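You operate a simulated robot arm through the tools that you are given. There is no shell and no other tool.

The job below is to be done with a simulated robot arm. You get a single attempt, and the scene is never put back.

JOB
Take the foam unit out of use and tag it HOLD.
Fine: selector on OFF, both valves shut, then its bottle into the green tray; hang the HOLD label on the free green hook. Set down upright: round bottle.

Only the result counts: the job must be done as asked and must still hold three seconds after the hand-in. Knocking over, shifting, dropping, spilling or breaking anything else fails it.

ROBOT AND FRAMES
A 7-joint arm with a two-finger parallel gripper, fixed in place. Base frame: the origin is at the foot of the arm, x ahead of it, y to its left, z up. Lengths are in mm, angles in rad, forces in N, time in s.
Its first joint turns from -2.304 to 2.304 rad. Payload 3.91 kg.
The tool frame sits at the grasp point between the pads (the TCP): z along the fingers, y along the line on which they close. The tips reach 30 mm beyond it. Largest opening 110 mm; finger width 20, thickness 10; the body of the gripper, 48 by 112 mm, starts 55 mm behind the TCP.
Orientation is that of the tool frame in the base frame, as a unit quaternion [x, y, z, w]. With the fingers straight down and closing along the base's y, the tool's x points along the base's -x, its y along +y and its z along -z.

CONTROLS
- The arm moves only by the tool move_arm. Its argument "motion" is a list that holds one entry, the list of rows, each a list of 7 numbers: the finger opening in mm, from 0 to 110, then the shift along the base's x, y, z in mm, then the turn, a rotation vector about the base's x, y, z in rad. In form: [[[gripper, tx, ty, tz, ax, ay, az], ...]]. A call has 1 to 20 rows; each row is the pose to reach, as a shift and turn from the pose commanded when the call began. A row lasts 0.2 s, in which the tool goes at most 50 mm and 0.15 rad; a call with a longer step from one row to the next is refused whole, and so is a gripper value outside its range. Where a pose cannot be reached the arm comes as near as it can. A force on the tool above 90 N (or 10 N above the force at the start of the call, whichever is more), or a blocked arm, ends the call early, and 0.2 s more pass. The fingers move at their own pace (about 108 mm/s each) and stop on an object; they squeeze with about 29 N. The grip force told is the motor's: it shows also when the fingers shut on nothing. Time passes only in rows, and 0.2 s behind the last, so rows that repeat a pose let the fingers close. The reply holds the time, the measured pose of the TCP, the force on the tool along the base axes, the opening and the grip force, in the units named above and with some noise, with the torque about the TCP (base axes, N m) and any sound that the robot's microphone picked up.
- Cameras (640 x 400 px; columns grow to the right, rows downward): "scene" is fixed at [393.3, -498.4, 1434.2]; the picture's right is [0.95, -0.31, 0.00], its down [-0.12, -0.37, -0.92] and it looks along [0.29, 0.87, -0.39] (base axes); focal length 285 px, centre (320, 200). "wrist" rides on the gripper at [72, 17, -103] in the tool frame; the picture's right is [-0.23, 0.97, 0.00], its down [-0.76, -0.18, -0.62] and it looks along [-0.61, -0.14, 0.78] (tool axes); focal length 222 px, centre (320, 200). There is no depth. A picture from a camera that has moved, and an enlarged one, comes with that camera's place and axes in the base frame and with its lens. The place of the scene camera against the robot may be out by one fixed shift of up to 12 mm in any direction.
- get_image(camera): a new picture of that camera. It takes no simulated time.
- inspect(camera, box): a new picture of the part [left, top, right, bottom] of that camera's present view, enlarged. It takes no simulated time.
- hand_in(): hands the job in; it is judged then, once.

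Places have to be worked out from the pictures, the camera data and where the tool is seen. Open the gripper and draw the arm clear of the work before you hand the job in, unless the task says otherwise.

The tools are called after "Emit:" by a JSON object that holds its "method" and its "body". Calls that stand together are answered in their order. move_arm: Moves the arm, as the interface text tells. Its arguments: {"type":"object","properties":{"motion":{"type":"array"}},"required":["motion"]} The other tools are called the same way: get_image (camera) takes a picture; inspect (camera, box) takes an enlarged picture of a part of a camera's view; hand_in () hands the job in.

At the start:

```text
time: 0.0
tool_pos: [572.7, 167.1, 1381.8]
tcp_rot: [0.0, 1.0, 0.0, 0.0]
wrist_force: [-0.5, -0.5, -0.2]
moment: [0.01, -0.01, 0.0]
opening: 109.9
grasp_force: 0.0
```

scene: 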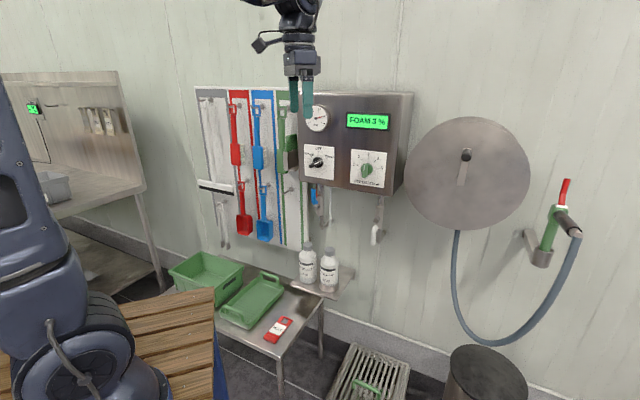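
wrist: 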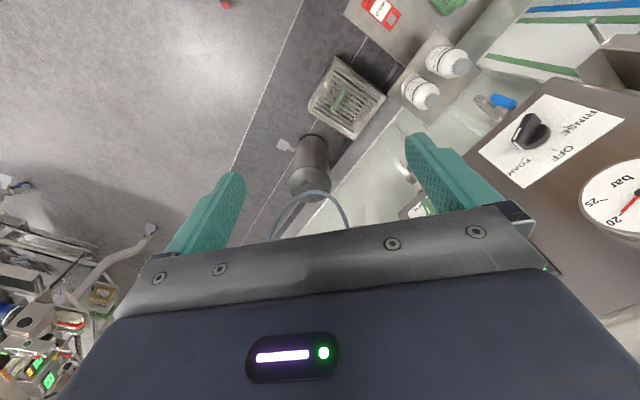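

I start by looking closely at the scene: the panel with its selector, the valves, the bottles, the trays, the label and the hooks.

Emit:
{"method": "inspect", "body": {"camera": "scene", "box": [280, 80, 420, 260]}}

Emit:
{"method": "inspect", "body": {"camera": "scene", "box": [160, 230, 360, 360]}}

Emit:
{"method": "inspect", "body": {"camera": "scene", "box": [190, 80, 320, 260]}}

Emit:
{"method": "inspect", "body": {"camera": "scene", "box": [400, 110, 600, 280]}}

Emit:
{"method": "inspect", "body": {"camera": "scene", "box": [290, 230, 360, 300]}}

Emit:
{"method": "inspect", "body": {"camera": "wrist", "box": [380, 0, 640, 240]}}

```text
2.22 times, centred on (350, 170) of scene
camera zoom: at [393.3, -498.4, 1434.2], right [0.95, -0.31, 0.0], down [-0.12, -0.37, -0.92], along [0.29, 0.87, -0.39], focal length 633 px, centre (253, 267)
```

zoom: 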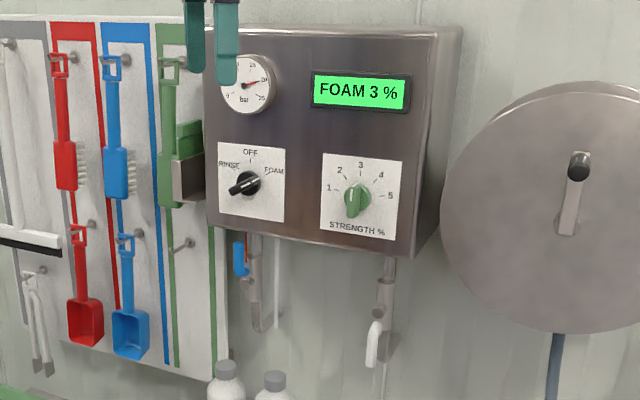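

```text
3.08 times, centred on (260, 295) of scene
camera zoom: at [393.3, -498.4, 1434.2], right [0.95, -0.31, 0.0], down [-0.12, -0.37, -0.92], along [0.29, 0.87, -0.39], focal length 876 px, centre (505, -92)
```

zoom: 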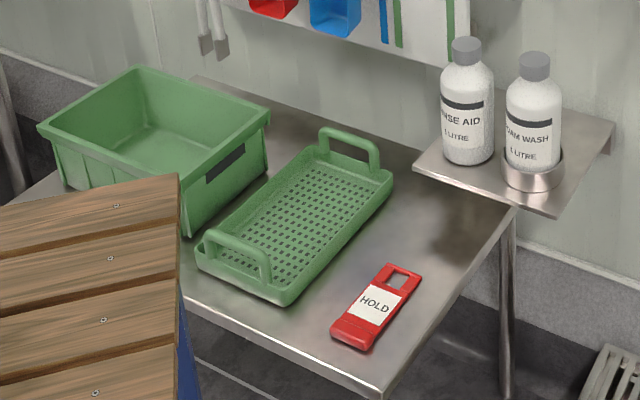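

```text
2.22 times, centred on (255, 170) of scene
camera zoom: at [393.3, -498.4, 1434.2], right [0.95, -0.31, 0.0], down [-0.12, -0.37, -0.92], along [0.29, 0.87, -0.39], focal length 633 px, centre (464, 267)
```

zoom: 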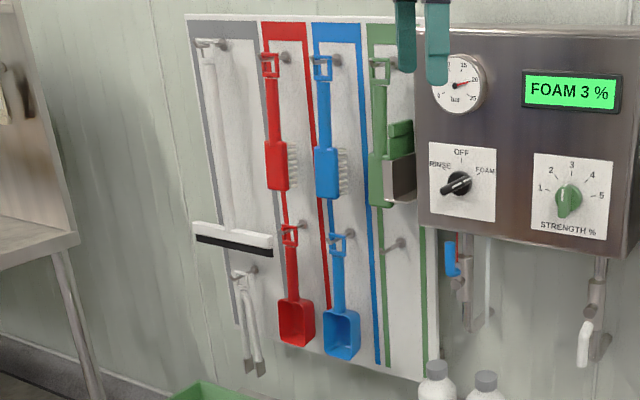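

```text
2.35 times, centred on (500, 195) of scene
camera zoom: at [393.3, -498.4, 1434.2], right [0.95, -0.31, 0.0], down [-0.12, -0.37, -0.92], along [0.29, 0.87, -0.39], focal length 670 px, centre (-104, 212)
```

zoom: 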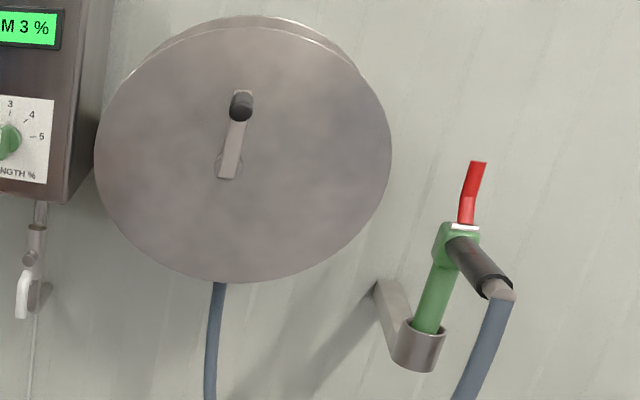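

```text
5.71 times, centred on (325, 265) of scene
camera zoom: at [393.3, -498.4, 1434.2], right [0.95, -0.31, 0.0], down [-0.12, -0.37, -0.92], along [0.29, 0.87, -0.39], focal length 1628 px, centre (291, -171)
```

zoom: 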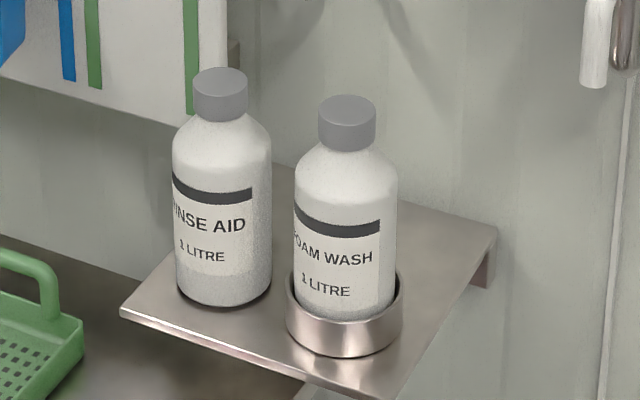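

```text
1.67 times, centred on (510, 120) of wrist
camera zoom: at [501.0, 184.8, 1487.1], right [0.23, 0.97, 0.0], down [0.76, -0.18, 0.62], along [0.61, -0.14, -0.78], focal length 370 px, centre (3, 333)
```

zoom: 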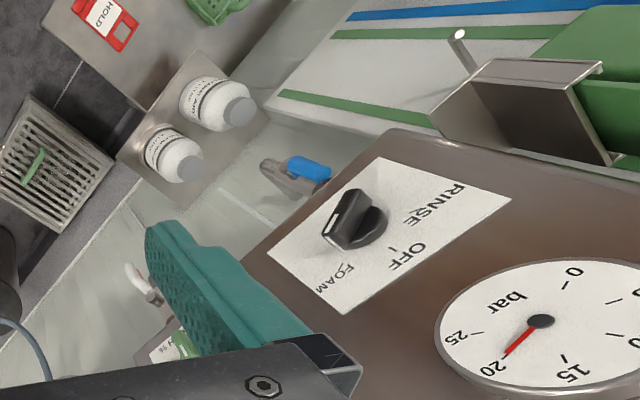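

The selector triangulates to about (706, 472, 1153), and the wall is turned about 45° to the base axes. I zoom further on the knob, the valves and the hooks before moving.

Emit:
{"method": "inspect", "body": {"camera": "scene", "box": [296, 140, 348, 190]}}

Emit:
{"method": "inspect", "body": {"camera": "scene", "box": [296, 175, 346, 235]}}

Emit:
{"method": "inspect", "body": {"camera": "scene", "box": [350, 185, 410, 260]}}

Emit:
{"method": "inspect", "body": {"camera": "scene", "box": [265, 95, 325, 255]}}

Emit:
{"method": "inspect", "body": {"camera": "wrist", "box": [470, 60, 640, 190]}}

Emit:
{"method": "inspect", "body": {"camera": "wrist", "box": [340, 0, 500, 120]}}

```text
8.00 times, centred on (322, 165) of scene
camera zoom: at [393.3, -498.4, 1434.2], right [0.95, -0.31, 0.0], down [-0.12, -0.37, -0.92], along [0.29, 0.87, -0.39], focal length 2279 px, centre (304, 480)
```

zoom: 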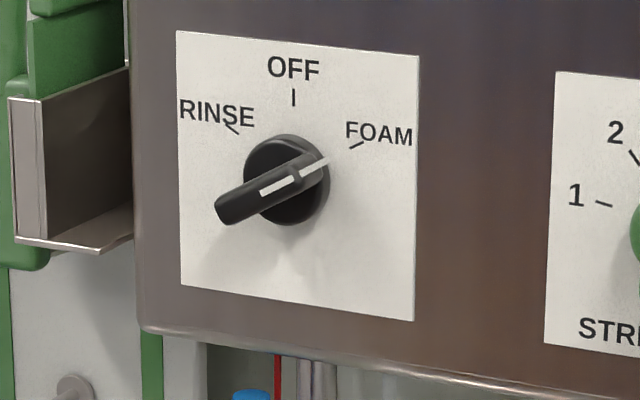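

```text
6.67 times, centred on (321, 205) of scene
camera zoom: at [393.3, -498.4, 1434.2], right [0.95, -0.31, 0.0], down [-0.12, -0.37, -0.92], along [0.29, 0.87, -0.39], focal length 1899 px, centre (313, 167)
```

zoom: 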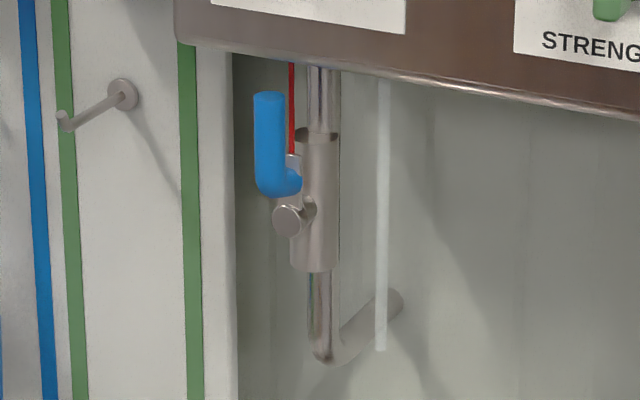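

```text
5.33 times, centred on (380, 222) of scene
camera zoom: at [393.3, -498.4, 1434.2], right [0.95, -0.31, 0.0], down [-0.12, -0.37, -0.92], along [0.29, 0.87, -0.39], focal length 1519 px, centre (0, 80)
```

zoom: 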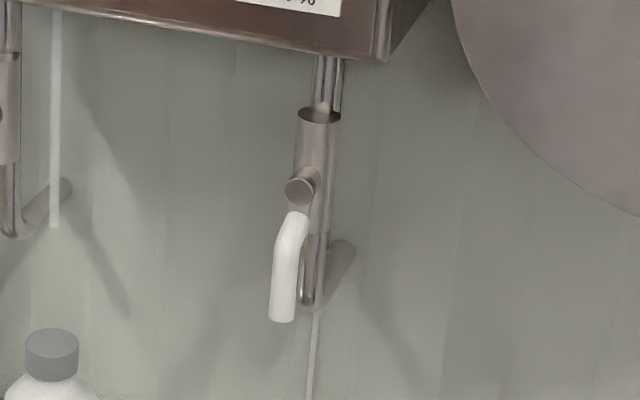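

```text
2.50 times, centred on (295, 175) of scene
camera zoom: at [393.3, -498.4, 1434.2], right [0.95, -0.31, 0.0], down [-0.12, -0.37, -0.92], along [0.29, 0.87, -0.39], focal length 712 px, centre (382, 262)
```

zoom: 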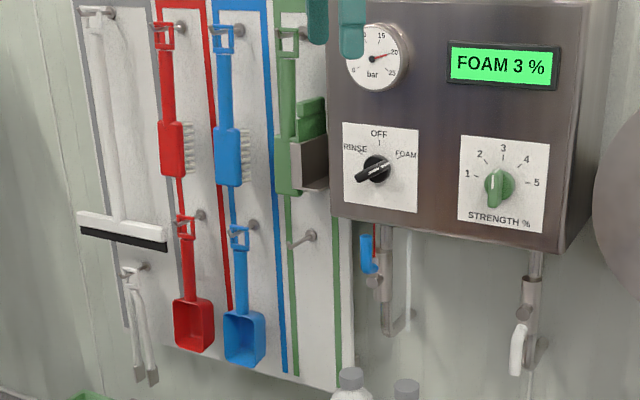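

```text
3.08 times, centred on (555, 125) of wrist
camera zoom: at [501.0, 184.8, 1487.1], right [0.23, 0.97, 0.0], down [0.76, -0.18, 0.62], along [0.61, -0.14, -0.78], focal length 684 px, centre (-403, 431)
```

zoom: 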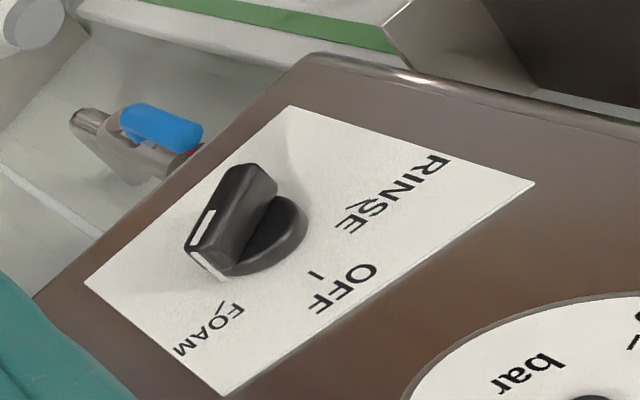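

```text
3.33 times, centred on (420, 60) of wrist
camera zoom: at [501.0, 184.8, 1487.1], right [0.23, 0.97, 0.0], down [0.76, -0.18, 0.62], along [0.61, -0.14, -0.78], focal length 740 px, centre (-13, 667)
```

zoom: 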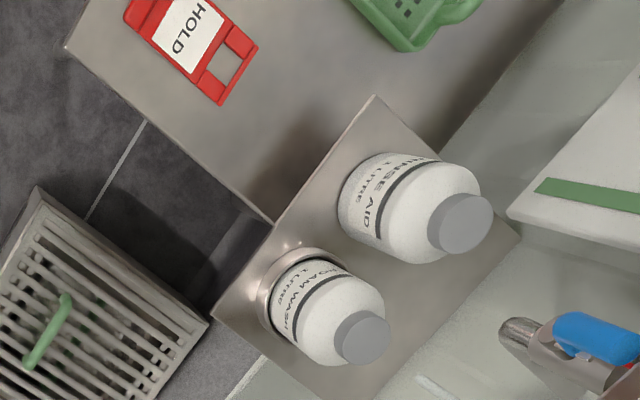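

The knob's white line points at FOAM, and both valve levers lie along their pipes, so both valves are open. I bring the tool down and pitch it towards the wall so the wrist camera looks horizontally at the panel.

Emit:
{"method": "move_arm", "body": {"motion": [[[110, 0, 0, -31, 0.0476, -0.0922, 0.0986], [110, 0, 0, -62, 0.0951, -0.1844, 0.1971], [110, 0, 0, -93, 0.1427, -0.2767, 0.2957], [110, 0, 0, -124, 0.1902, -0.3689, 0.3942], [110, 0, 0, -155, 0.2378, -0.4611, 0.4928], [110, 0, 0, -186, 0.2853, -0.5533, 0.5913], [110, 0, 0, -217, 0.3329, -0.6456, 0.6899], [110, 0, 0, -248, 0.3804, -0.7378, 0.7884], [110, 0, 0, -280, 0.428, -0.83, 0.887], [110, 0, 0, -280, 0.428, -0.83, 0.887]]]}}

Emit:
{"method": "get_image", "body": {"camera": "wrist"}}

Emit:
{"method": "get_image", "body": {"camera": "scene"}}

```text
time: 2.2
tool_pos: [573.2, 165.2, 1102.9]
tcp_rot: [-0.414, 0.8, 0.2, 0.387]
wrist_force: [0.1, -0.6, -0.5]
moment: [-0.01, 0.01, -0.01]
opening: 109.8
grasp_force: 0.0
```

```text
taken
camera wrist: at [486.5, 73.2, 1111.5], right [-0.71, 0.68, 0.18], down [0.14, -0.11, 0.98], along [0.69, 0.73, -0.01], focal length 222 px, centre (320, 200)
```

wrist: 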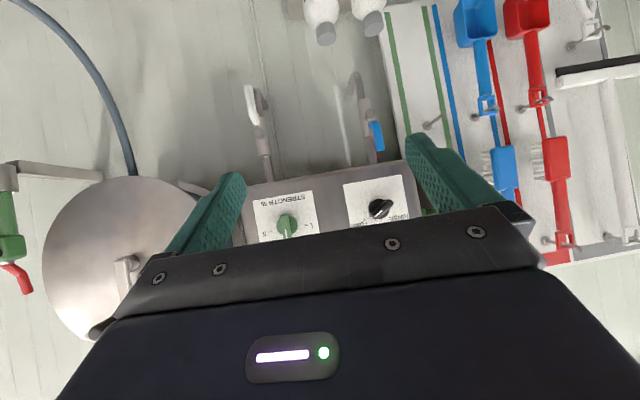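

```text
taken
```

scene: 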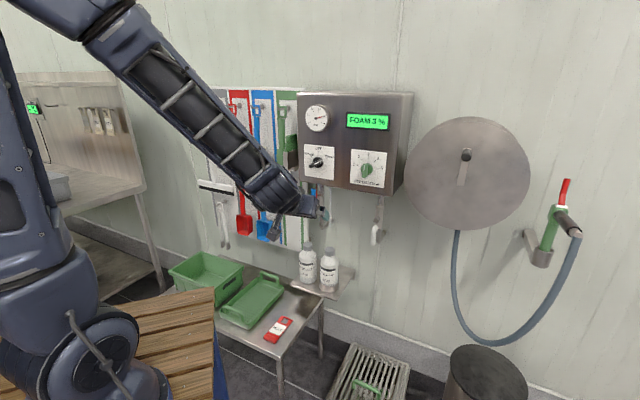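

The camera now looks straight at the wall, upside down. I enlarge the parts of this view to measure the valves, the knob and the hook.

Emit:
{"method": "inspect", "body": {"camera": "wrist", "box": [220, 60, 420, 240]}}

Emit:
{"method": "inspect", "body": {"camera": "wrist", "box": [330, 60, 410, 120]}}

Emit:
{"method": "inspect", "body": {"camera": "wrist", "box": [220, 70, 300, 190]}}

Emit:
{"method": "inspect", "body": {"camera": "wrist", "box": [380, 0, 520, 180]}}

Emit:
{"method": "inspect", "body": {"camera": "wrist", "box": [330, 100, 450, 220]}}

```text
2.22 times, centred on (320, 150) of wrist
camera zoom: at [486.5, 73.2, 1111.5], right [-0.71, 0.68, 0.18], down [0.14, -0.11, 0.98], along [0.69, 0.73, -0.01], focal length 494 px, centre (320, 311)
```

zoom: 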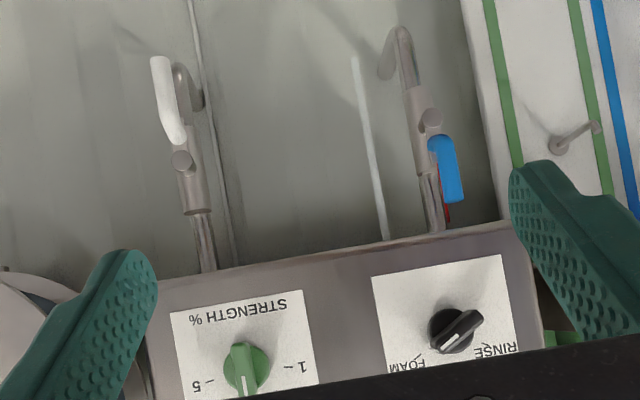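

```text
6.67 times, centred on (370, 90) of wrist
camera zoom: at [486.5, 73.2, 1111.5], right [-0.71, 0.68, 0.18], down [0.14, -0.11, 0.98], along [0.69, 0.73, -0.01], focal length 1481 px, centre (-13, 933)
```

zoom: 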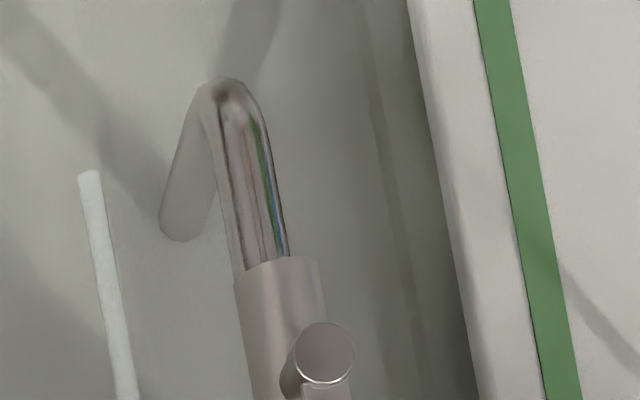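

```text
3.33 times, centred on (260, 130) of wrist
camera zoom: at [486.5, 73.2, 1111.5], right [-0.71, 0.68, 0.18], down [0.14, -0.11, 0.98], along [0.69, 0.73, -0.01], focal length 740 px, centre (520, 433)
```

zoom: 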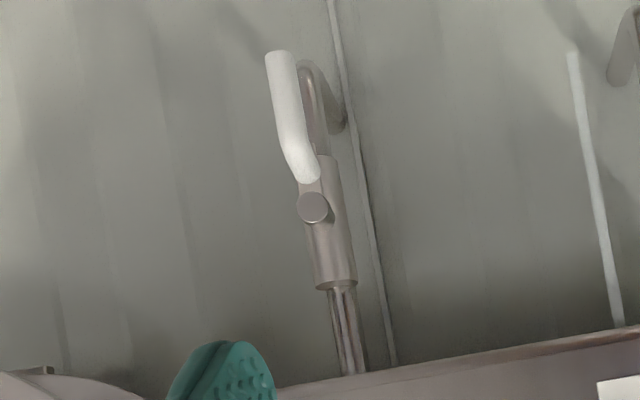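

```text
2.22 times, centred on (450, 90) of wrist
camera zoom: at [486.5, 73.2, 1111.5], right [-0.71, 0.68, 0.18], down [0.14, -0.11, 0.98], along [0.69, 0.73, -0.01], focal length 494 px, centre (31, 444)
```

zoom: 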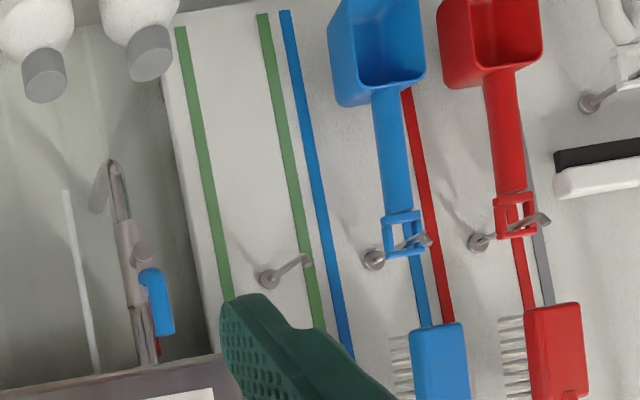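

```text
3.33 times, centred on (390, 160) of wrist
camera zoom: at [486.5, 73.2, 1111.5], right [-0.71, 0.68, 0.18], down [0.14, -0.11, 0.98], along [0.69, 0.73, -0.01], focal length 740 px, centre (87, 333)
```

zoom: 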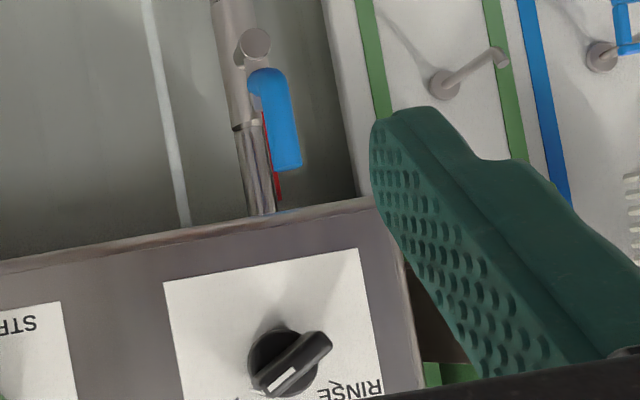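

Next I shift the camera sideways and up at the same orientation, to get stereo pairs of the panel, valves and hook.

Emit:
{"method": "move_arm", "body": {"motion": [[[110, 0, 0, 40, 0, 0, 0], [110, 0, 0, 80, 0, 0, 0], [110, 0, 0, 120, 0, 0, 0], [110, 0, 0, 120, 0, 0, 0]]]}}

Emit:
{"method": "get_image", "body": {"camera": "wrist"}}

Emit:
{"method": "inspect", "body": {"camera": "wrist", "box": [220, 60, 420, 220]}}

Emit:
{"method": "inspect", "body": {"camera": "wrist", "box": [380, 0, 540, 160]}}

Emit:
{"method": "inspect", "body": {"camera": "wrist", "box": [260, 0, 420, 100]}}

Emit:
{"method": "move_arm", "body": {"motion": [[[110, -40, 28, 0, 0, 0, 0], [110, -80, 56, 0, 0, 0, 0], [110, -120, 84, 0, 0, 0, 0], [110, -160, 112, 0, 0, 0, 0], [110, -160, 112, 0, 0, 0, 0]]]}}

Emit:
{"method": "get_image", "body": {"camera": "wrist"}}

Emit:
{"method": "inspect", "body": {"camera": "wrist", "box": [120, 60, 320, 220]}}

Emit:
{"method": "inspect", "body": {"camera": "wrist", "box": [260, 0, 420, 160]}}

Emit:
{"method": "inspect", "body": {"camera": "wrist", "box": [160, 0, 320, 100]}}

```text
time: 3.2
tool_pos: [572.1, 168.0, 1223.2]
tcp_rot: [-0.414, 0.8, 0.2, 0.387]
wrist_force: [0.6, 0.2, 0.7]
moment: [0.05, -0.02, -0.01]
opening: 109.9
grasp_force: 0.0
```

```text
taken
camera wrist: at [485.2, 75.1, 1231.8], right [-0.71, 0.68, 0.18], down [0.14, -0.11, 0.98], along [0.69, 0.73, -0.01], focal length 222 px, centre (320, 200)
```

wrist: 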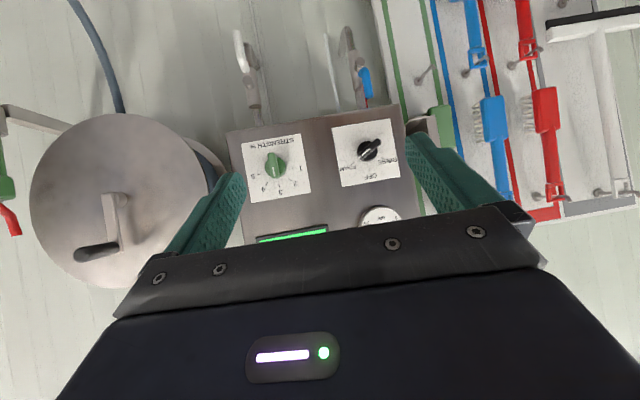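

```text
2.50 times, centred on (320, 140) of wrist
camera zoom: at [485.2, 75.1, 1231.8], right [-0.71, 0.68, 0.18], down [0.14, -0.11, 0.98], along [0.69, 0.73, -0.01], focal length 555 px, centre (320, 350)
```

zoom: 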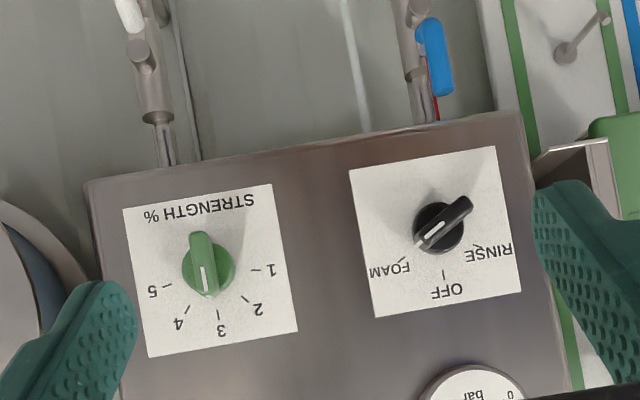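

```text
2.50 times, centred on (460, 80) of wrist
camera zoom: at [485.2, 75.1, 1231.8], right [-0.71, 0.68, 0.18], down [0.14, -0.11, 0.98], along [0.69, 0.73, -0.01], focal length 555 px, centre (-30, 500)
```

zoom: 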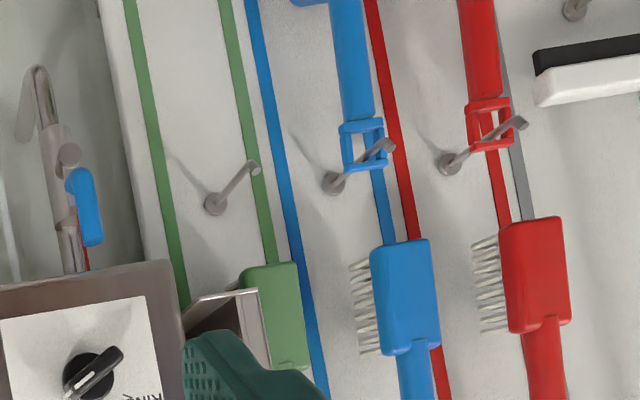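

```text
4.00 times, centred on (340, 50) of wrist
camera zoom: at [485.2, 75.1, 1231.8], right [-0.71, 0.68, 0.18], down [0.14, -0.11, 0.98], along [0.69, 0.73, -0.01], focal length 888 px, centre (240, 800)
```

zoom: 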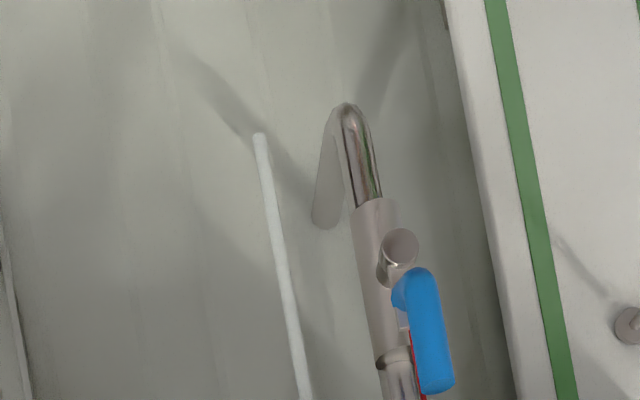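

```text
time: 4.4
tool_pos: [413.3, 278.8, 1220.8]
tcp_rot: [-0.414, 0.799, 0.2, 0.387]
wrist_force: [-0.2, -0.1, 1.0]
moment: [-0.02, -0.01, -0.04]
opening: 109.9
grasp_force: 0.0
```

```text
taken
camera wrist: at [326.3, 185.9, 1228.9], right [-0.71, 0.68, 0.18], down [0.13, -0.11, 0.98], along [0.69, 0.73, -0.01], focal length 222 px, centre (320, 200)
```

wrist: 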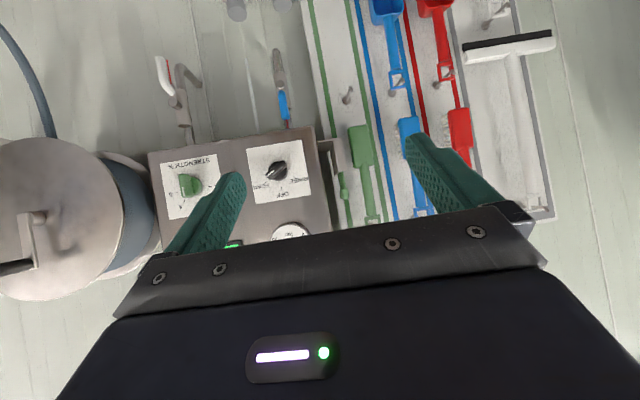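

```text
2.50 times, centred on (220, 140) of wrist
camera zoom: at [326.3, 185.9, 1228.9], right [-0.71, 0.68, 0.18], down [0.13, -0.11, 0.98], along [0.69, 0.73, -0.01], focal length 555 px, centre (570, 350)
```

zoom: 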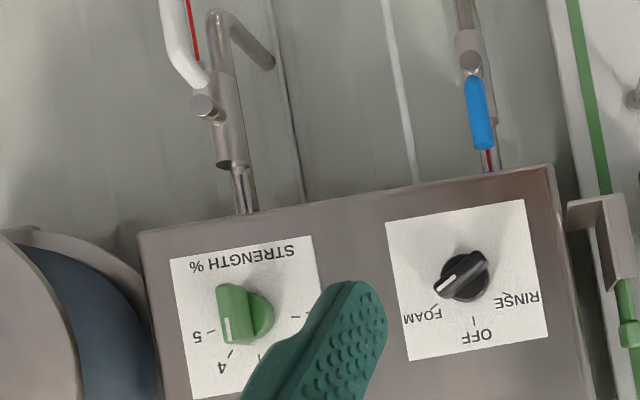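

```text
2.50 times, centred on (340, 80) of wrist
camera zoom: at [326.3, 185.9, 1228.9], right [-0.71, 0.68, 0.18], down [0.13, -0.11, 0.98], along [0.69, 0.73, -0.01], focal length 555 px, centre (270, 500)
```

zoom: 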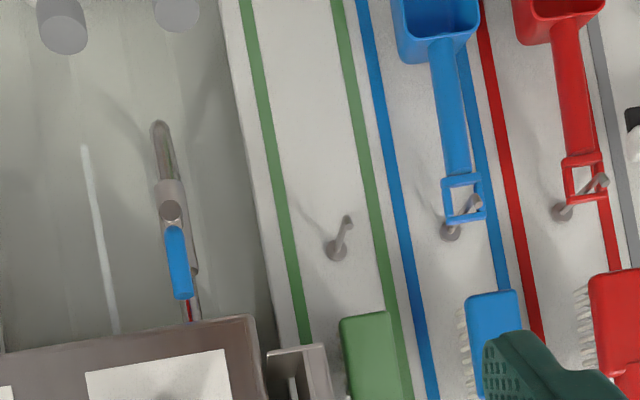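

```text
4.00 times, centred on (240, 50) of wrist
camera zoom: at [326.3, 185.9, 1228.9], right [-0.71, 0.68, 0.18], down [0.13, -0.11, 0.98], along [0.69, 0.73, -0.01], focal length 888 px, centre (640, 800)
```

zoom: 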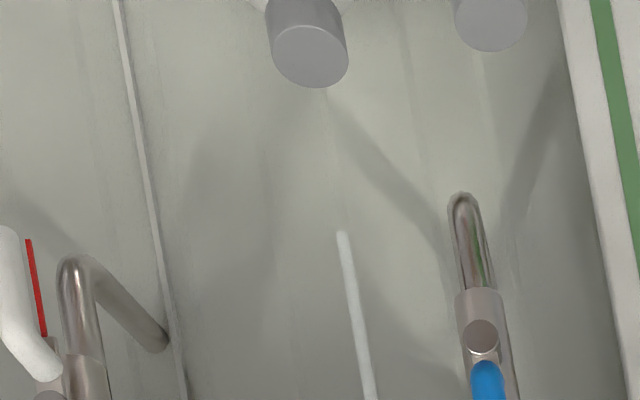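

Stereo shows the wall runs exactly at 45°. In wall coordinates (M = (x+y)/√2 towards the wall, E = (x−y)/√2 to the right):

| Item | M | E | Z |
|---|---|---|---|
| Panel face | ~857 | – | – |
| Selector | ~857 | 164 | 1147 |
| Blue valve stem | ~898 | 128 | 931 |
| White valve stem | ~898 | 387 | 932 |
| Free hook | 905–981 | −41 | 960 |
| Foam bottle cap | 889 | 197 | 754 |

I turn the tool horizontal, square to the wall, in front of the selector.

Emit:
{"method": "move_arm", "body": {"motion": [[[110, 31.2, 11.5, -15, 0.1026, -0.0865, -0.0324], [110, 62.3, 23, -30, 0.2052, -0.173, -0.0648], [110, 93.5, 34.5, -45, 0.3077, -0.2596, -0.0971], [110, 124.6, 46, -60, 0.4103, -0.3461, -0.1295], [110, 155.8, 57.5, -75, 0.5129, -0.4326, -0.1619], [110, 155.8, 57.5, -75, 0.5129, -0.4326, -0.1619]]]}}

Emit:
{"method": "get_image", "body": {"camera": "wrist"}}

Emit:
{"method": "inspect", "body": {"camera": "wrist", "box": [240, 0, 440, 160]}}

Emit:
{"method": "get_image", "body": {"camera": "scene"}}

```text
time: 5.8
tool_pos: [569.4, 339.1, 1146.3]
tcp_rot: [-0.271, 0.652, 0.272, 0.653]
wrist_force: [-0.1, -0.8, 0.3]
moment: [0.04, 0.0, 0.04]
opening: 109.9
grasp_force: 0.1
```

```text
taken
camera wrist: at [484.6, 278.1, 1075.4], right [-0.69, 0.69, 0.23], down [-0.32, -0.57, 0.76], along [0.65, 0.45, 0.61], focal length 222 px, centre (320, 200)
```

wrist: 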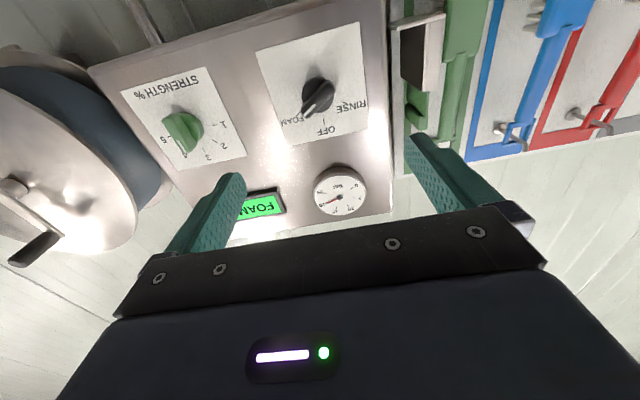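

```text
2.50 times, centred on (340, 80) of wrist
camera zoom: at [484.6, 278.1, 1075.4], right [-0.69, 0.69, 0.23], down [-0.32, -0.57, 0.76], along [0.65, 0.45, 0.61], focal length 555 px, centre (270, 500)
```

zoom: 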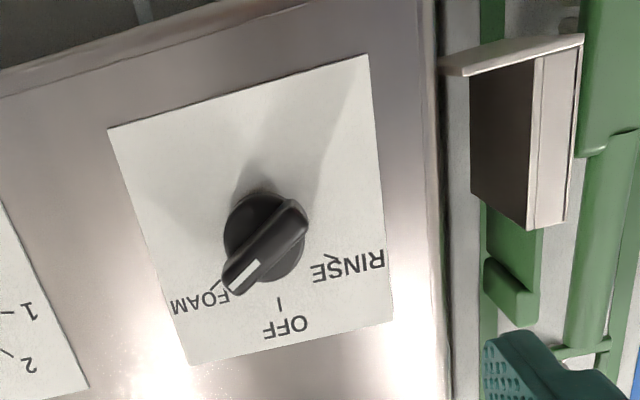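

```text
taken
```

scene: 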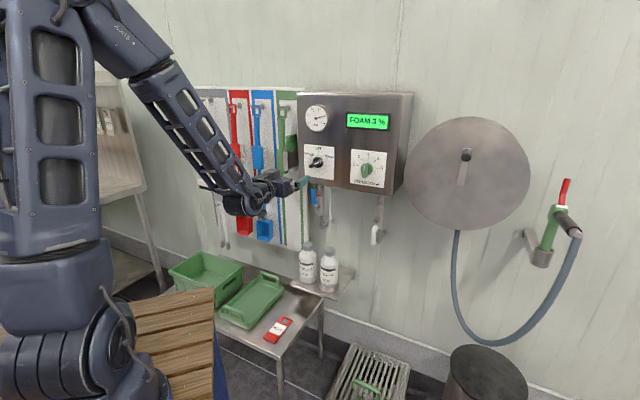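

The tick marks lie at about ±60°, the knob axis is at E≈164, Z≈1147.6, and the bar's front is near M≈825. I roll the tool +60° so the fingers straddle the bar in its FOAM position, and narrow the opening.

Emit:
{"method": "move_arm", "body": {"motion": [[[90, 0, 0, 0, 0.1058, 0.1058, 0], [80, 0, 0, 0, 0.2116, 0.2116, 0], [70, 0, 0, 0, 0.3174, 0.3174, 0], [60, 0, 0, 0, 0.4231, 0.4231, 0], [50, 0, 0, 0, 0.5289, 0.5289, 0], [50, 0, 0, 0, 0.6347, 0.6347, 0], [50, 0, 0, 0, 0.7405, 0.7405, 0], [50, 35.4, 35.4, 0, 0.7405, 0.7405, 0], [50, 70.7, 70.7, 0, 0.7405, 0.7405, 0], [50, 81.3, 81.3, 0, 0.7405, 0.7405, 0], [50, 81.3, 81.3, 0, 0.7405, 0.7405, 0]]]}}

Emit:
{"method": "get_image", "body": {"camera": "wrist"}}

Emit:
{"method": "inspect", "body": {"camera": "wrist", "box": [220, 20, 440, 180]}}

Emit:
{"method": "inspect", "body": {"camera": "scene", "box": [260, 120, 360, 220]}}

```text
time: 8.2
tool_pos: [649.5, 420.2, 1147.3]
tcp_rot: [0.092, 0.701, 0.561, 0.431]
wrist_force: [0.1, 0.4, -0.2]
moment: [0.01, 0.04, 0.01]
opening: 50.1
grasp_force: 0.0
```

```text
taken
camera wrist: at [527.0, 396.8, 1127.3], right [-0.21, 0.21, 0.96], down [0.09, -0.97, 0.23], along [0.97, 0.13, 0.18], focal length 222 px, centre (320, 200)
```

wrist: 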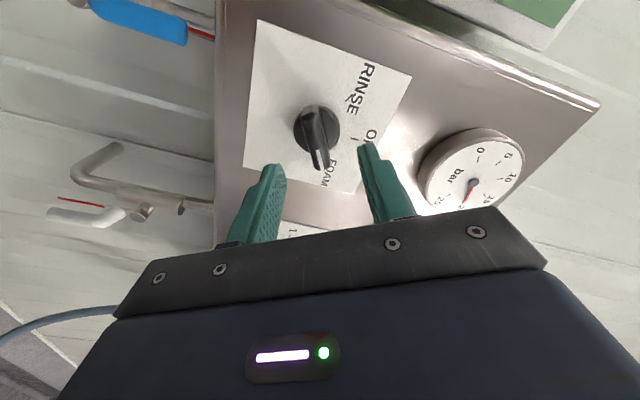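

```text
2.50 times, centred on (330, 100) of wrist
camera zoom: at [527.0, 396.8, 1127.3], right [-0.21, 0.21, 0.96], down [0.09, -0.97, 0.23], along [0.97, 0.13, 0.18], focal length 555 px, centre (295, 450)
```

zoom: 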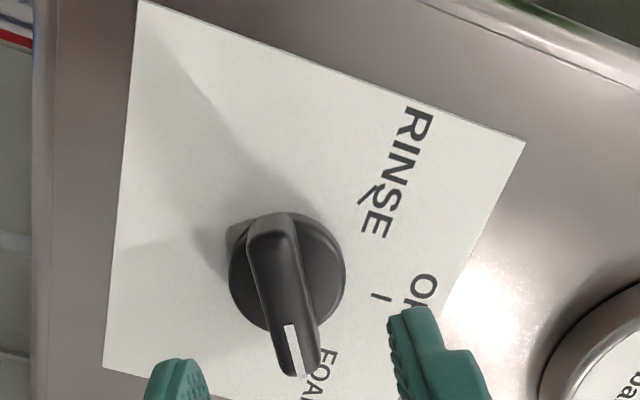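

```text
4.00 times, centred on (310, 170) of scene
camera zoom: at [393.3, -498.4, 1434.2], right [0.95, -0.31, 0.0], down [-0.12, -0.37, -0.92], along [0.29, 0.87, -0.39], focal length 1139 px, centre (360, 320)
```

zoom: 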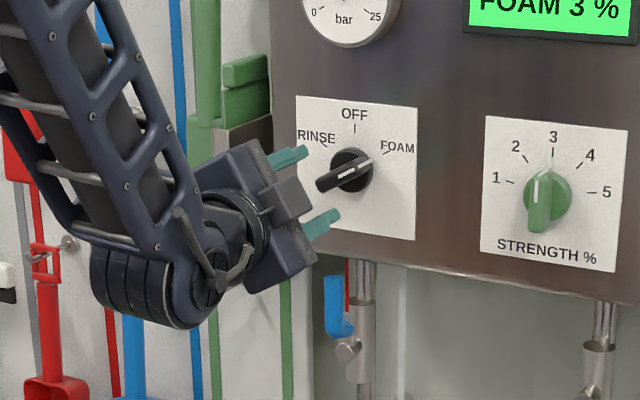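

The fingers are lined up around the bar. I advance about 57 mm so the pads overlap the bar, then check before closing.

Emit:
{"method": "move_arm", "body": {"motion": [[[50, 14, 14, 0, 0, 0, 0], [50, 28, 28, 0, 0, 0, 0], [50, 40, 40, 0, 0, 0, 0], [50, 40, 40, 0, 0, 0, 0]]]}}

Emit:
{"method": "inspect", "body": {"camera": "wrist", "box": [200, 60, 440, 260]}}

Emit:
{"method": "inspect", "body": {"camera": "scene", "box": [280, 130, 360, 210]}}

```text
time: 9.2
tool_pos: [688.8, 459.0, 1145.8]
tcp_rot: [0.092, 0.7, 0.561, 0.431]
wrist_force: [0.2, 0.7, -0.5]
moment: [-0.01, 0.0, 0.03]
opening: 49.9
grasp_force: 0.1
```

```text
2.00 times, centred on (320, 160) of wrist
camera zoom: at [566.8, 436.4, 1126.5], right [-0.21, 0.21, 0.96], down [0.09, -0.97, 0.23], along [0.97, 0.13, 0.18], focal length 444 px, centre (320, 280)
```

zoom: 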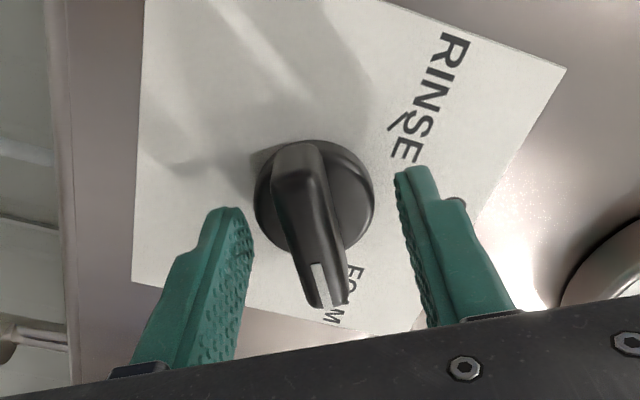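

```text
5.00 times, centred on (320, 170) of scene
camera zoom: at [393.3, -498.4, 1434.2], right [0.95, -0.31, 0.0], down [-0.12, -0.37, -0.92], along [0.29, 0.87, -0.39], focal length 1424 px, centre (320, 350)
```

zoom: 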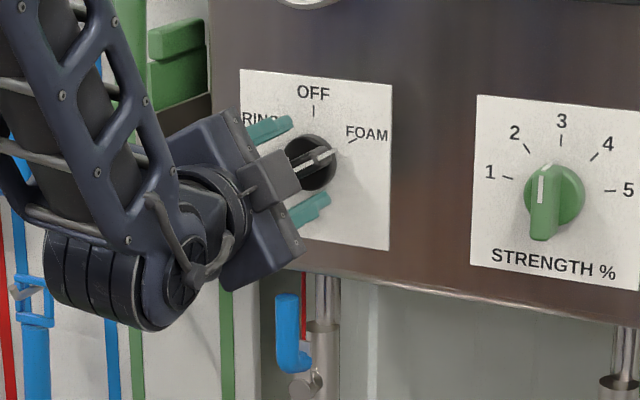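

The fingers straddle the bar with clearance on both sides. I close on it.

Emit:
{"method": "move_arm", "body": {"motion": [[[30, 0, 0, 0, 0, 0, 0], [16, 0, 0, 0, 0, 0, 0], [8, 0, 0, 0, 0, 0, 0], [4, 0, 0, 0, 0, 0, 0]]]}}

Emit:
{"method": "inspect", "body": {"camera": "wrist", "box": [200, 60, 440, 260]}}

```text
time: 10.2
tool_pos: [690.9, 458.1, 1144.3]
tcp_rot: [0.092, 0.702, 0.56, 0.43]
wrist_force: [6.7, -8.1, -25.5]
moment: [-0.5, 0.51, -0.65]
opening: 41.7
grasp_force: 45.8
```

```text
2.00 times, centred on (320, 160) of wrist
camera zoom: at [567.7, 435.6, 1125.1], right [-0.2, 0.21, 0.96], down [0.09, -0.97, 0.23], along [0.98, 0.13, 0.18], focal length 444 px, centre (320, 280)
```

zoom: 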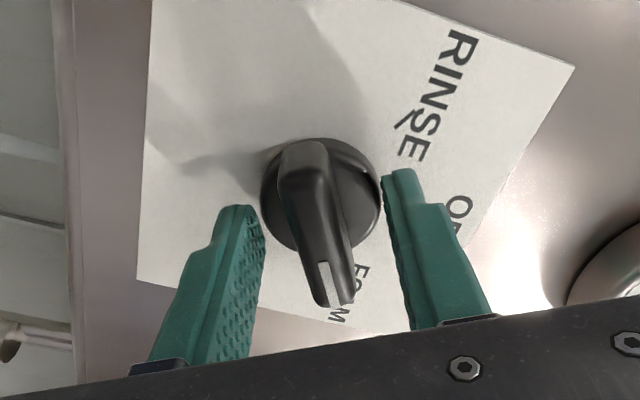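

The opening stopped at 41.7 mm, so the tips closed on the knob's round base, not the bar. The side force says the hand sits about 2.4 mm off. I open, back off 7 mm, correct the offset and close again on the bar only.

Emit:
{"method": "move_arm", "body": {"motion": [[[56, 0, 0, 0, 0, 0, 0], [56, -4.1, -5.8, -2.1, 0, 0, 0], [56, -4.1, -5.8, -2.1, 0, 0, 0], [36, -4.1, -5.8, -2.1, 0, 0, 0], [20, -4.1, -5.8, -2.1, 0, 0, 0], [10, -4.1, -5.8, -2.1, 0, 0, 0], [4, -4.1, -5.8, -2.1, 0, 0, 0]]]}}

Emit:
{"method": "inspect", "body": {"camera": "wrist", "box": [200, 60, 440, 260]}}

```text
time: 11.8
tool_pos: [686.0, 453.0, 1145.0]
tcp_rot: [0.093, 0.701, 0.56, 0.431]
wrist_force: [1.5, -0.1, -0.8]
moment: [0.09, -0.1, -0.17]
opening: 14.9
grasp_force: 45.3
```

```text
2.00 times, centred on (320, 160) of wrist
camera zoom: at [563.0, 430.4, 1124.7], right [-0.21, 0.21, 0.96], down [0.09, -0.97, 0.23], along [0.97, 0.13, 0.18], focal length 444 px, centre (320, 280)
```

zoom: 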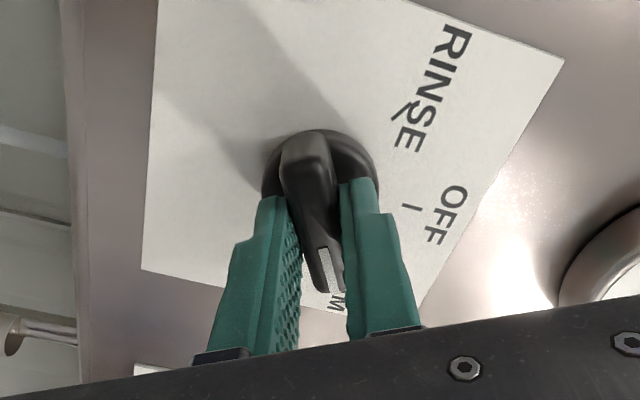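

The bar is held (opening 14.9 mm, almost no side force). I rotate −60° about the wall normal, from FOAM to OFF.

Emit:
{"method": "move_arm", "body": {"motion": [[[4, 0, 0, 0, -0.0926, -0.0926, 0], [4, 0, 0, 0, -0.1851, -0.1851, 0], [4, 0, 0, 0, -0.2777, -0.2777, 0], [4, 0, 0, 0, -0.3703, -0.3703, 0], [4, 0, 0, 0, -0.4628, -0.4628, 0], [4, 0, 0, 0, -0.5554, -0.5554, 0], [4, 0, 0, 0, -0.6479, -0.6479, 0], [4, 0, 0, 0, -0.7405, -0.7405, 0], [4, 0, 0, 0, -0.7405, -0.7405, 0]]]}}

Emit:
{"method": "inspect", "body": {"camera": "wrist", "box": [200, 60, 440, 260]}}

Emit:
{"method": "inspect", "body": {"camera": "scene", "box": [280, 90, 420, 210]}}

```text
time: 13.8
tool_pos: [685.4, 452.3, 1144.5]
tcp_rot: [-0.272, 0.652, 0.271, 0.654]
wrist_force: [-2.2, -3.1, 0.0]
moment: [-0.4, 0.39, 0.01]
opening: 15.1
grasp_force: 45.4
```

```text
2.00 times, centred on (320, 160) of wrist
camera zoom: at [601.7, 391.7, 1073.6], right [-0.69, 0.69, 0.23], down [-0.32, -0.57, 0.76], along [0.65, 0.45, 0.61], focal length 444 px, centre (320, 280)
```

zoom: 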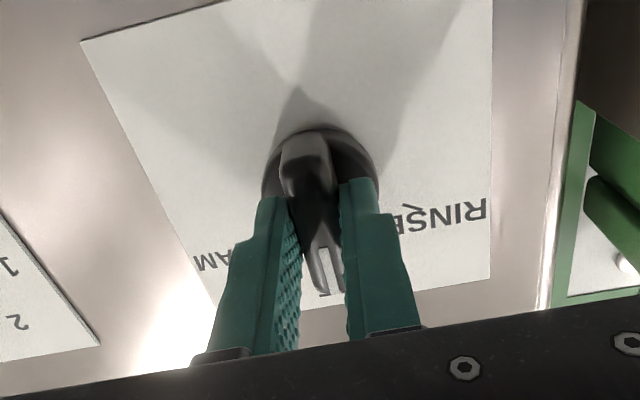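

```text
3.33 times, centred on (350, 150) of scene
camera zoom: at [393.3, -498.4, 1434.2], right [0.95, -0.31, 0.0], down [-0.12, -0.37, -0.92], along [0.29, 0.87, -0.39], focal length 949 px, centre (220, 367)
```

zoom: 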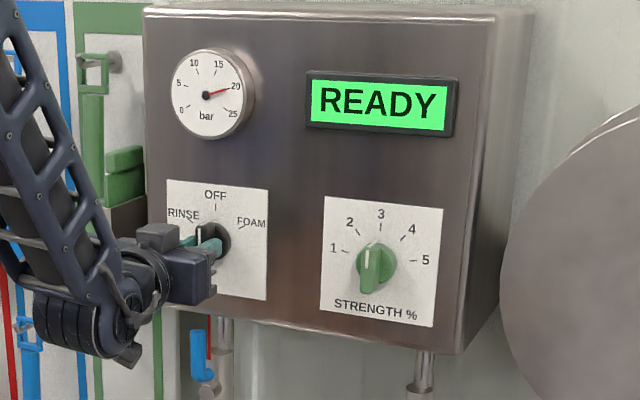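

The display changed to READY and the pointer is vertical at OFF. I release and back away along the wall normal.

Emit:
{"method": "move_arm", "body": {"motion": [[[30, 0, 0, 0, 0, 0, 0], [56, 0, 0, 0, 0, 0, 0], [56, -20, -20, 0, 0, 0, 0], [56, -50, -50, 0, 0, 0, 0], [56, -80, -80, 0, 0, 0, 0], [56, -110, -110, 0, 0, 0, 0], [56, -110, -110, 0, 0, 0, 0]]]}}

Emit:
{"method": "inspect", "body": {"camera": "wrist", "box": [220, 0, 440, 160]}}

Emit:
{"method": "inspect", "body": {"camera": "scene", "box": [280, 90, 420, 210]}}

```text
time: 15.4
tool_pos: [576.1, 343.6, 1145.2]
tcp_rot: [-0.27, 0.653, 0.27, 0.654]
wrist_force: [0.0, -0.5, -0.2]
moment: [-0.04, -0.02, -0.01]
opening: 56.2
grasp_force: 0.1
```

```text
2.50 times, centred on (330, 80) of wrist
camera zoom: at [491.5, 282.0, 1074.2], right [-0.69, 0.69, 0.23], down [-0.32, -0.57, 0.76], along [0.65, 0.45, 0.61], focal length 555 px, centre (295, 500)
```

zoom: 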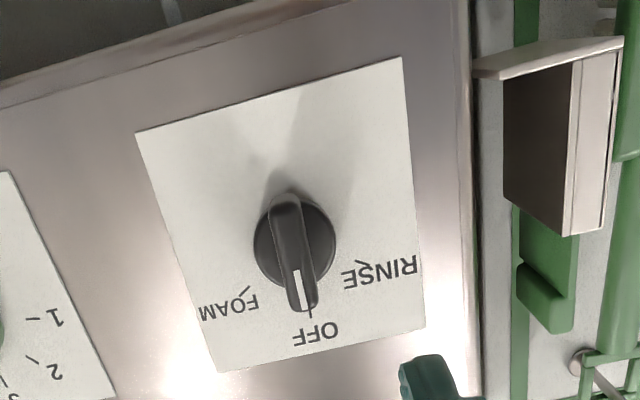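

```text
3.33 times, centred on (350, 150) of scene
camera zoom: at [393.3, -498.4, 1434.2], right [0.95, -0.31, 0.0], down [-0.12, -0.37, -0.92], along [0.29, 0.87, -0.39], focal length 949 px, centre (220, 367)
```

zoom: 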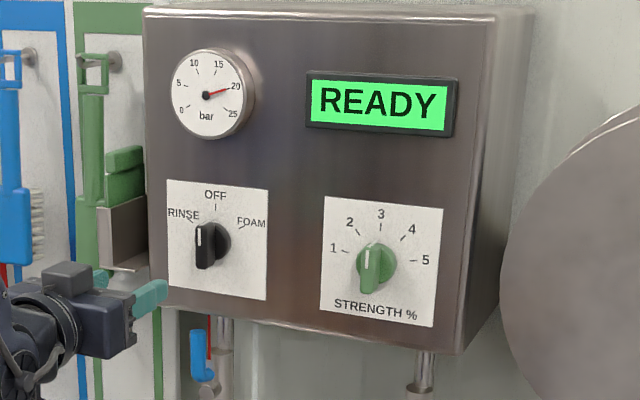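

The selector reads OFF and the display reads READY. Next I go down in front of the blue valve for a close look.

Emit:
{"method": "move_arm", "body": {"motion": [[[56, -7, 20, -45, 0, 0, 0], [56, -10, 30, -90, 0, 0, 0], [56, -14, 38, -135, 0, 0, 0], [56, -14, 38, -180, 0, 0, 0], [56, -5, 47, -215, 0, 0, 0], [56, -5, 47, -215, 0, 0, 0]]]}}

Emit:
{"method": "get_image", "body": {"camera": "wrist"}}

Emit:
{"method": "inspect", "body": {"camera": "wrist", "box": [260, 60, 400, 180]}}

Emit:
{"method": "inspect", "body": {"camera": "scene", "box": [296, 170, 356, 240]}}

```text
time: 16.8
tool_pos: [571.6, 392.3, 930.2]
tcp_rot: [-0.271, 0.653, 0.271, 0.654]
wrist_force: [-0.3, 0.0, -0.2]
moment: [-0.01, 0.01, -0.04]
opening: 56.0
grasp_force: 0.1
```

```text
taken
camera wrist: at [487.9, 331.6, 859.2], right [-0.69, 0.69, 0.23], down [-0.32, -0.57, 0.76], along [0.65, 0.45, 0.61], focal length 222 px, centre (320, 200)
```

wrist: 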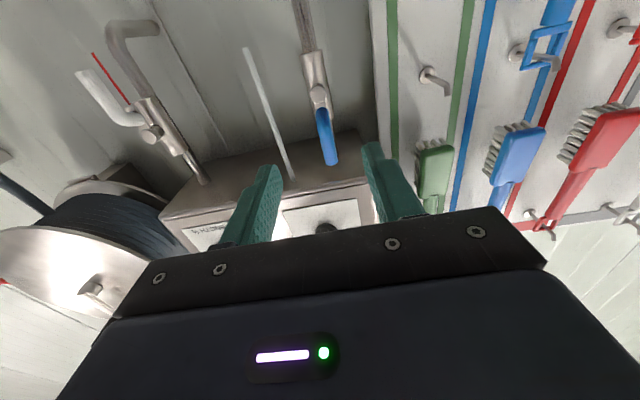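

```text
3.33 times, centred on (330, 120) of wrist
camera zoom: at [487.9, 331.6, 859.2], right [-0.69, 0.69, 0.23], down [-0.32, -0.57, 0.76], along [0.65, 0.45, 0.61], focal length 740 px, centre (287, 467)
```

zoom: 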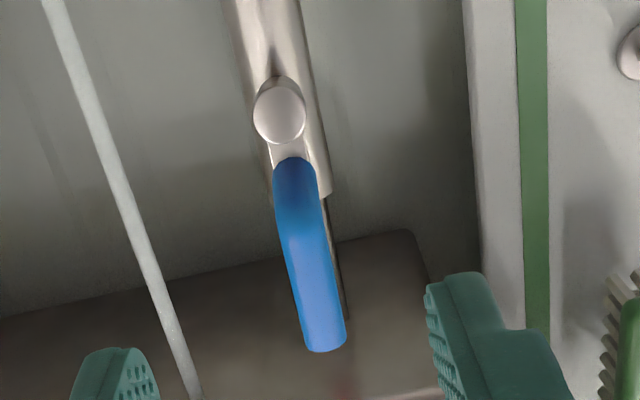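

```text
5.71 times, centred on (326, 205) of scene
camera zoom: at [393.3, -498.4, 1434.2], right [0.95, -0.31, 0.0], down [-0.12, -0.37, -0.92], along [0.29, 0.87, -0.39], focal length 1628 px, centre (286, 171)
```

zoom: 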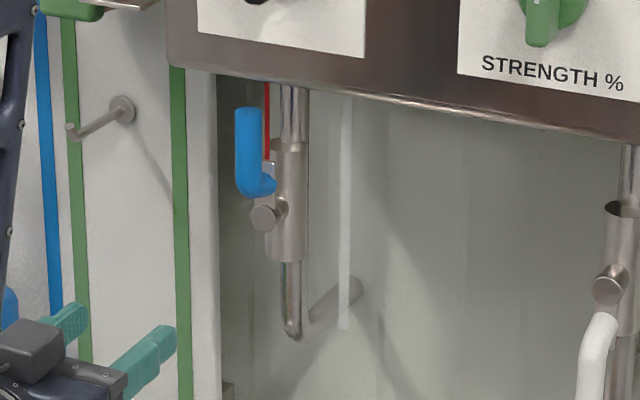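

I look more closely at the levers and the thin red strip beside each one, before choosing a turning direction.

Emit:
{"method": "inspect", "body": {"camera": "wrist", "box": [70, 10, 220, 190]}}

Emit:
{"method": "inspect", "body": {"camera": "wrist", "box": [290, 60, 360, 170]}}

Emit:
{"method": "inspect", "body": {"camera": "scene", "box": [305, 180, 335, 215]}}

Emit:
{"method": "inspect", "body": {"camera": "scene", "box": [360, 200, 400, 250]}}

```text
2.22 times, centred on (145, 100) of wrist
camera zoom: at [487.9, 331.6, 859.2], right [-0.69, 0.69, 0.23], down [-0.32, -0.57, 0.76], along [0.65, 0.45, 0.61], focal length 494 px, centre (709, 422)
```

zoom: 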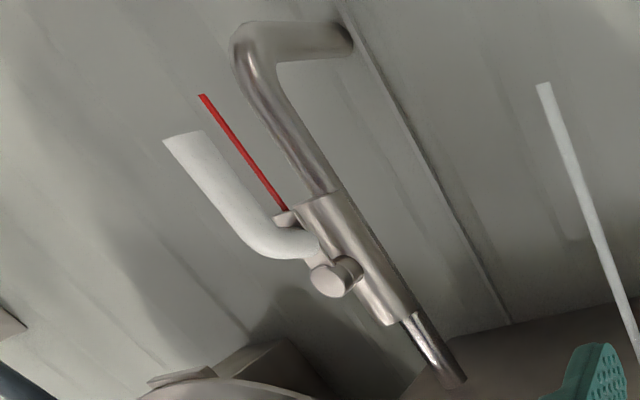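

```text
3.64 times, centred on (325, 115) of wrist
camera zoom: at [487.9, 331.6, 859.2], right [-0.69, 0.69, 0.23], down [-0.32, -0.57, 0.76], along [0.65, 0.45, 0.61], focal length 808 px, centre (302, 509)
```

zoom: 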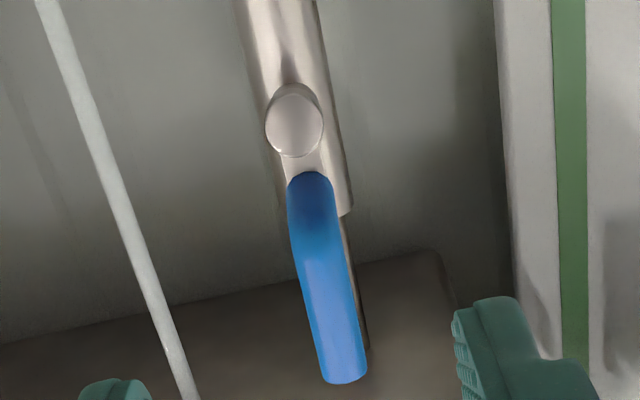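

```text
11.43 times, centred on (320, 198) of scene
camera zoom: at [393.3, -498.4, 1434.2], right [0.95, -0.31, 0.0], down [-0.12, -0.37, -0.92], along [0.29, 0.87, -0.39], focal length 3255 px, centre (320, 229)
```

zoom: 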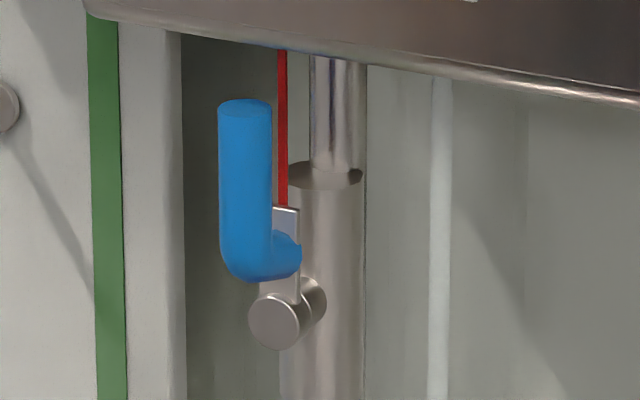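

```text
8.00 times, centred on (380, 225) of scene
camera zoom: at [393.3, -498.4, 1434.2], right [0.95, -0.31, 0.0], down [-0.12, -0.37, -0.92], along [0.29, 0.87, -0.39], focal length 2279 px, centre (-160, 0)
```

zoom: 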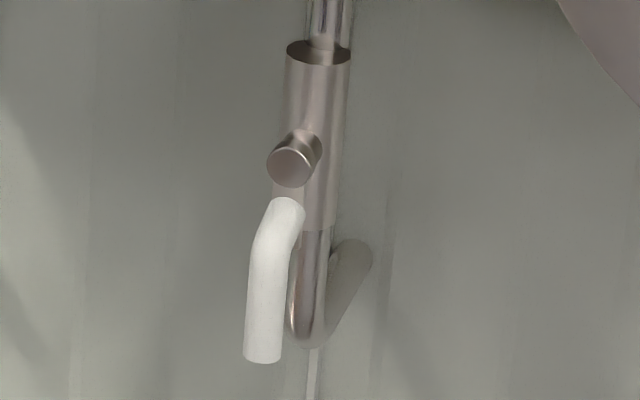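

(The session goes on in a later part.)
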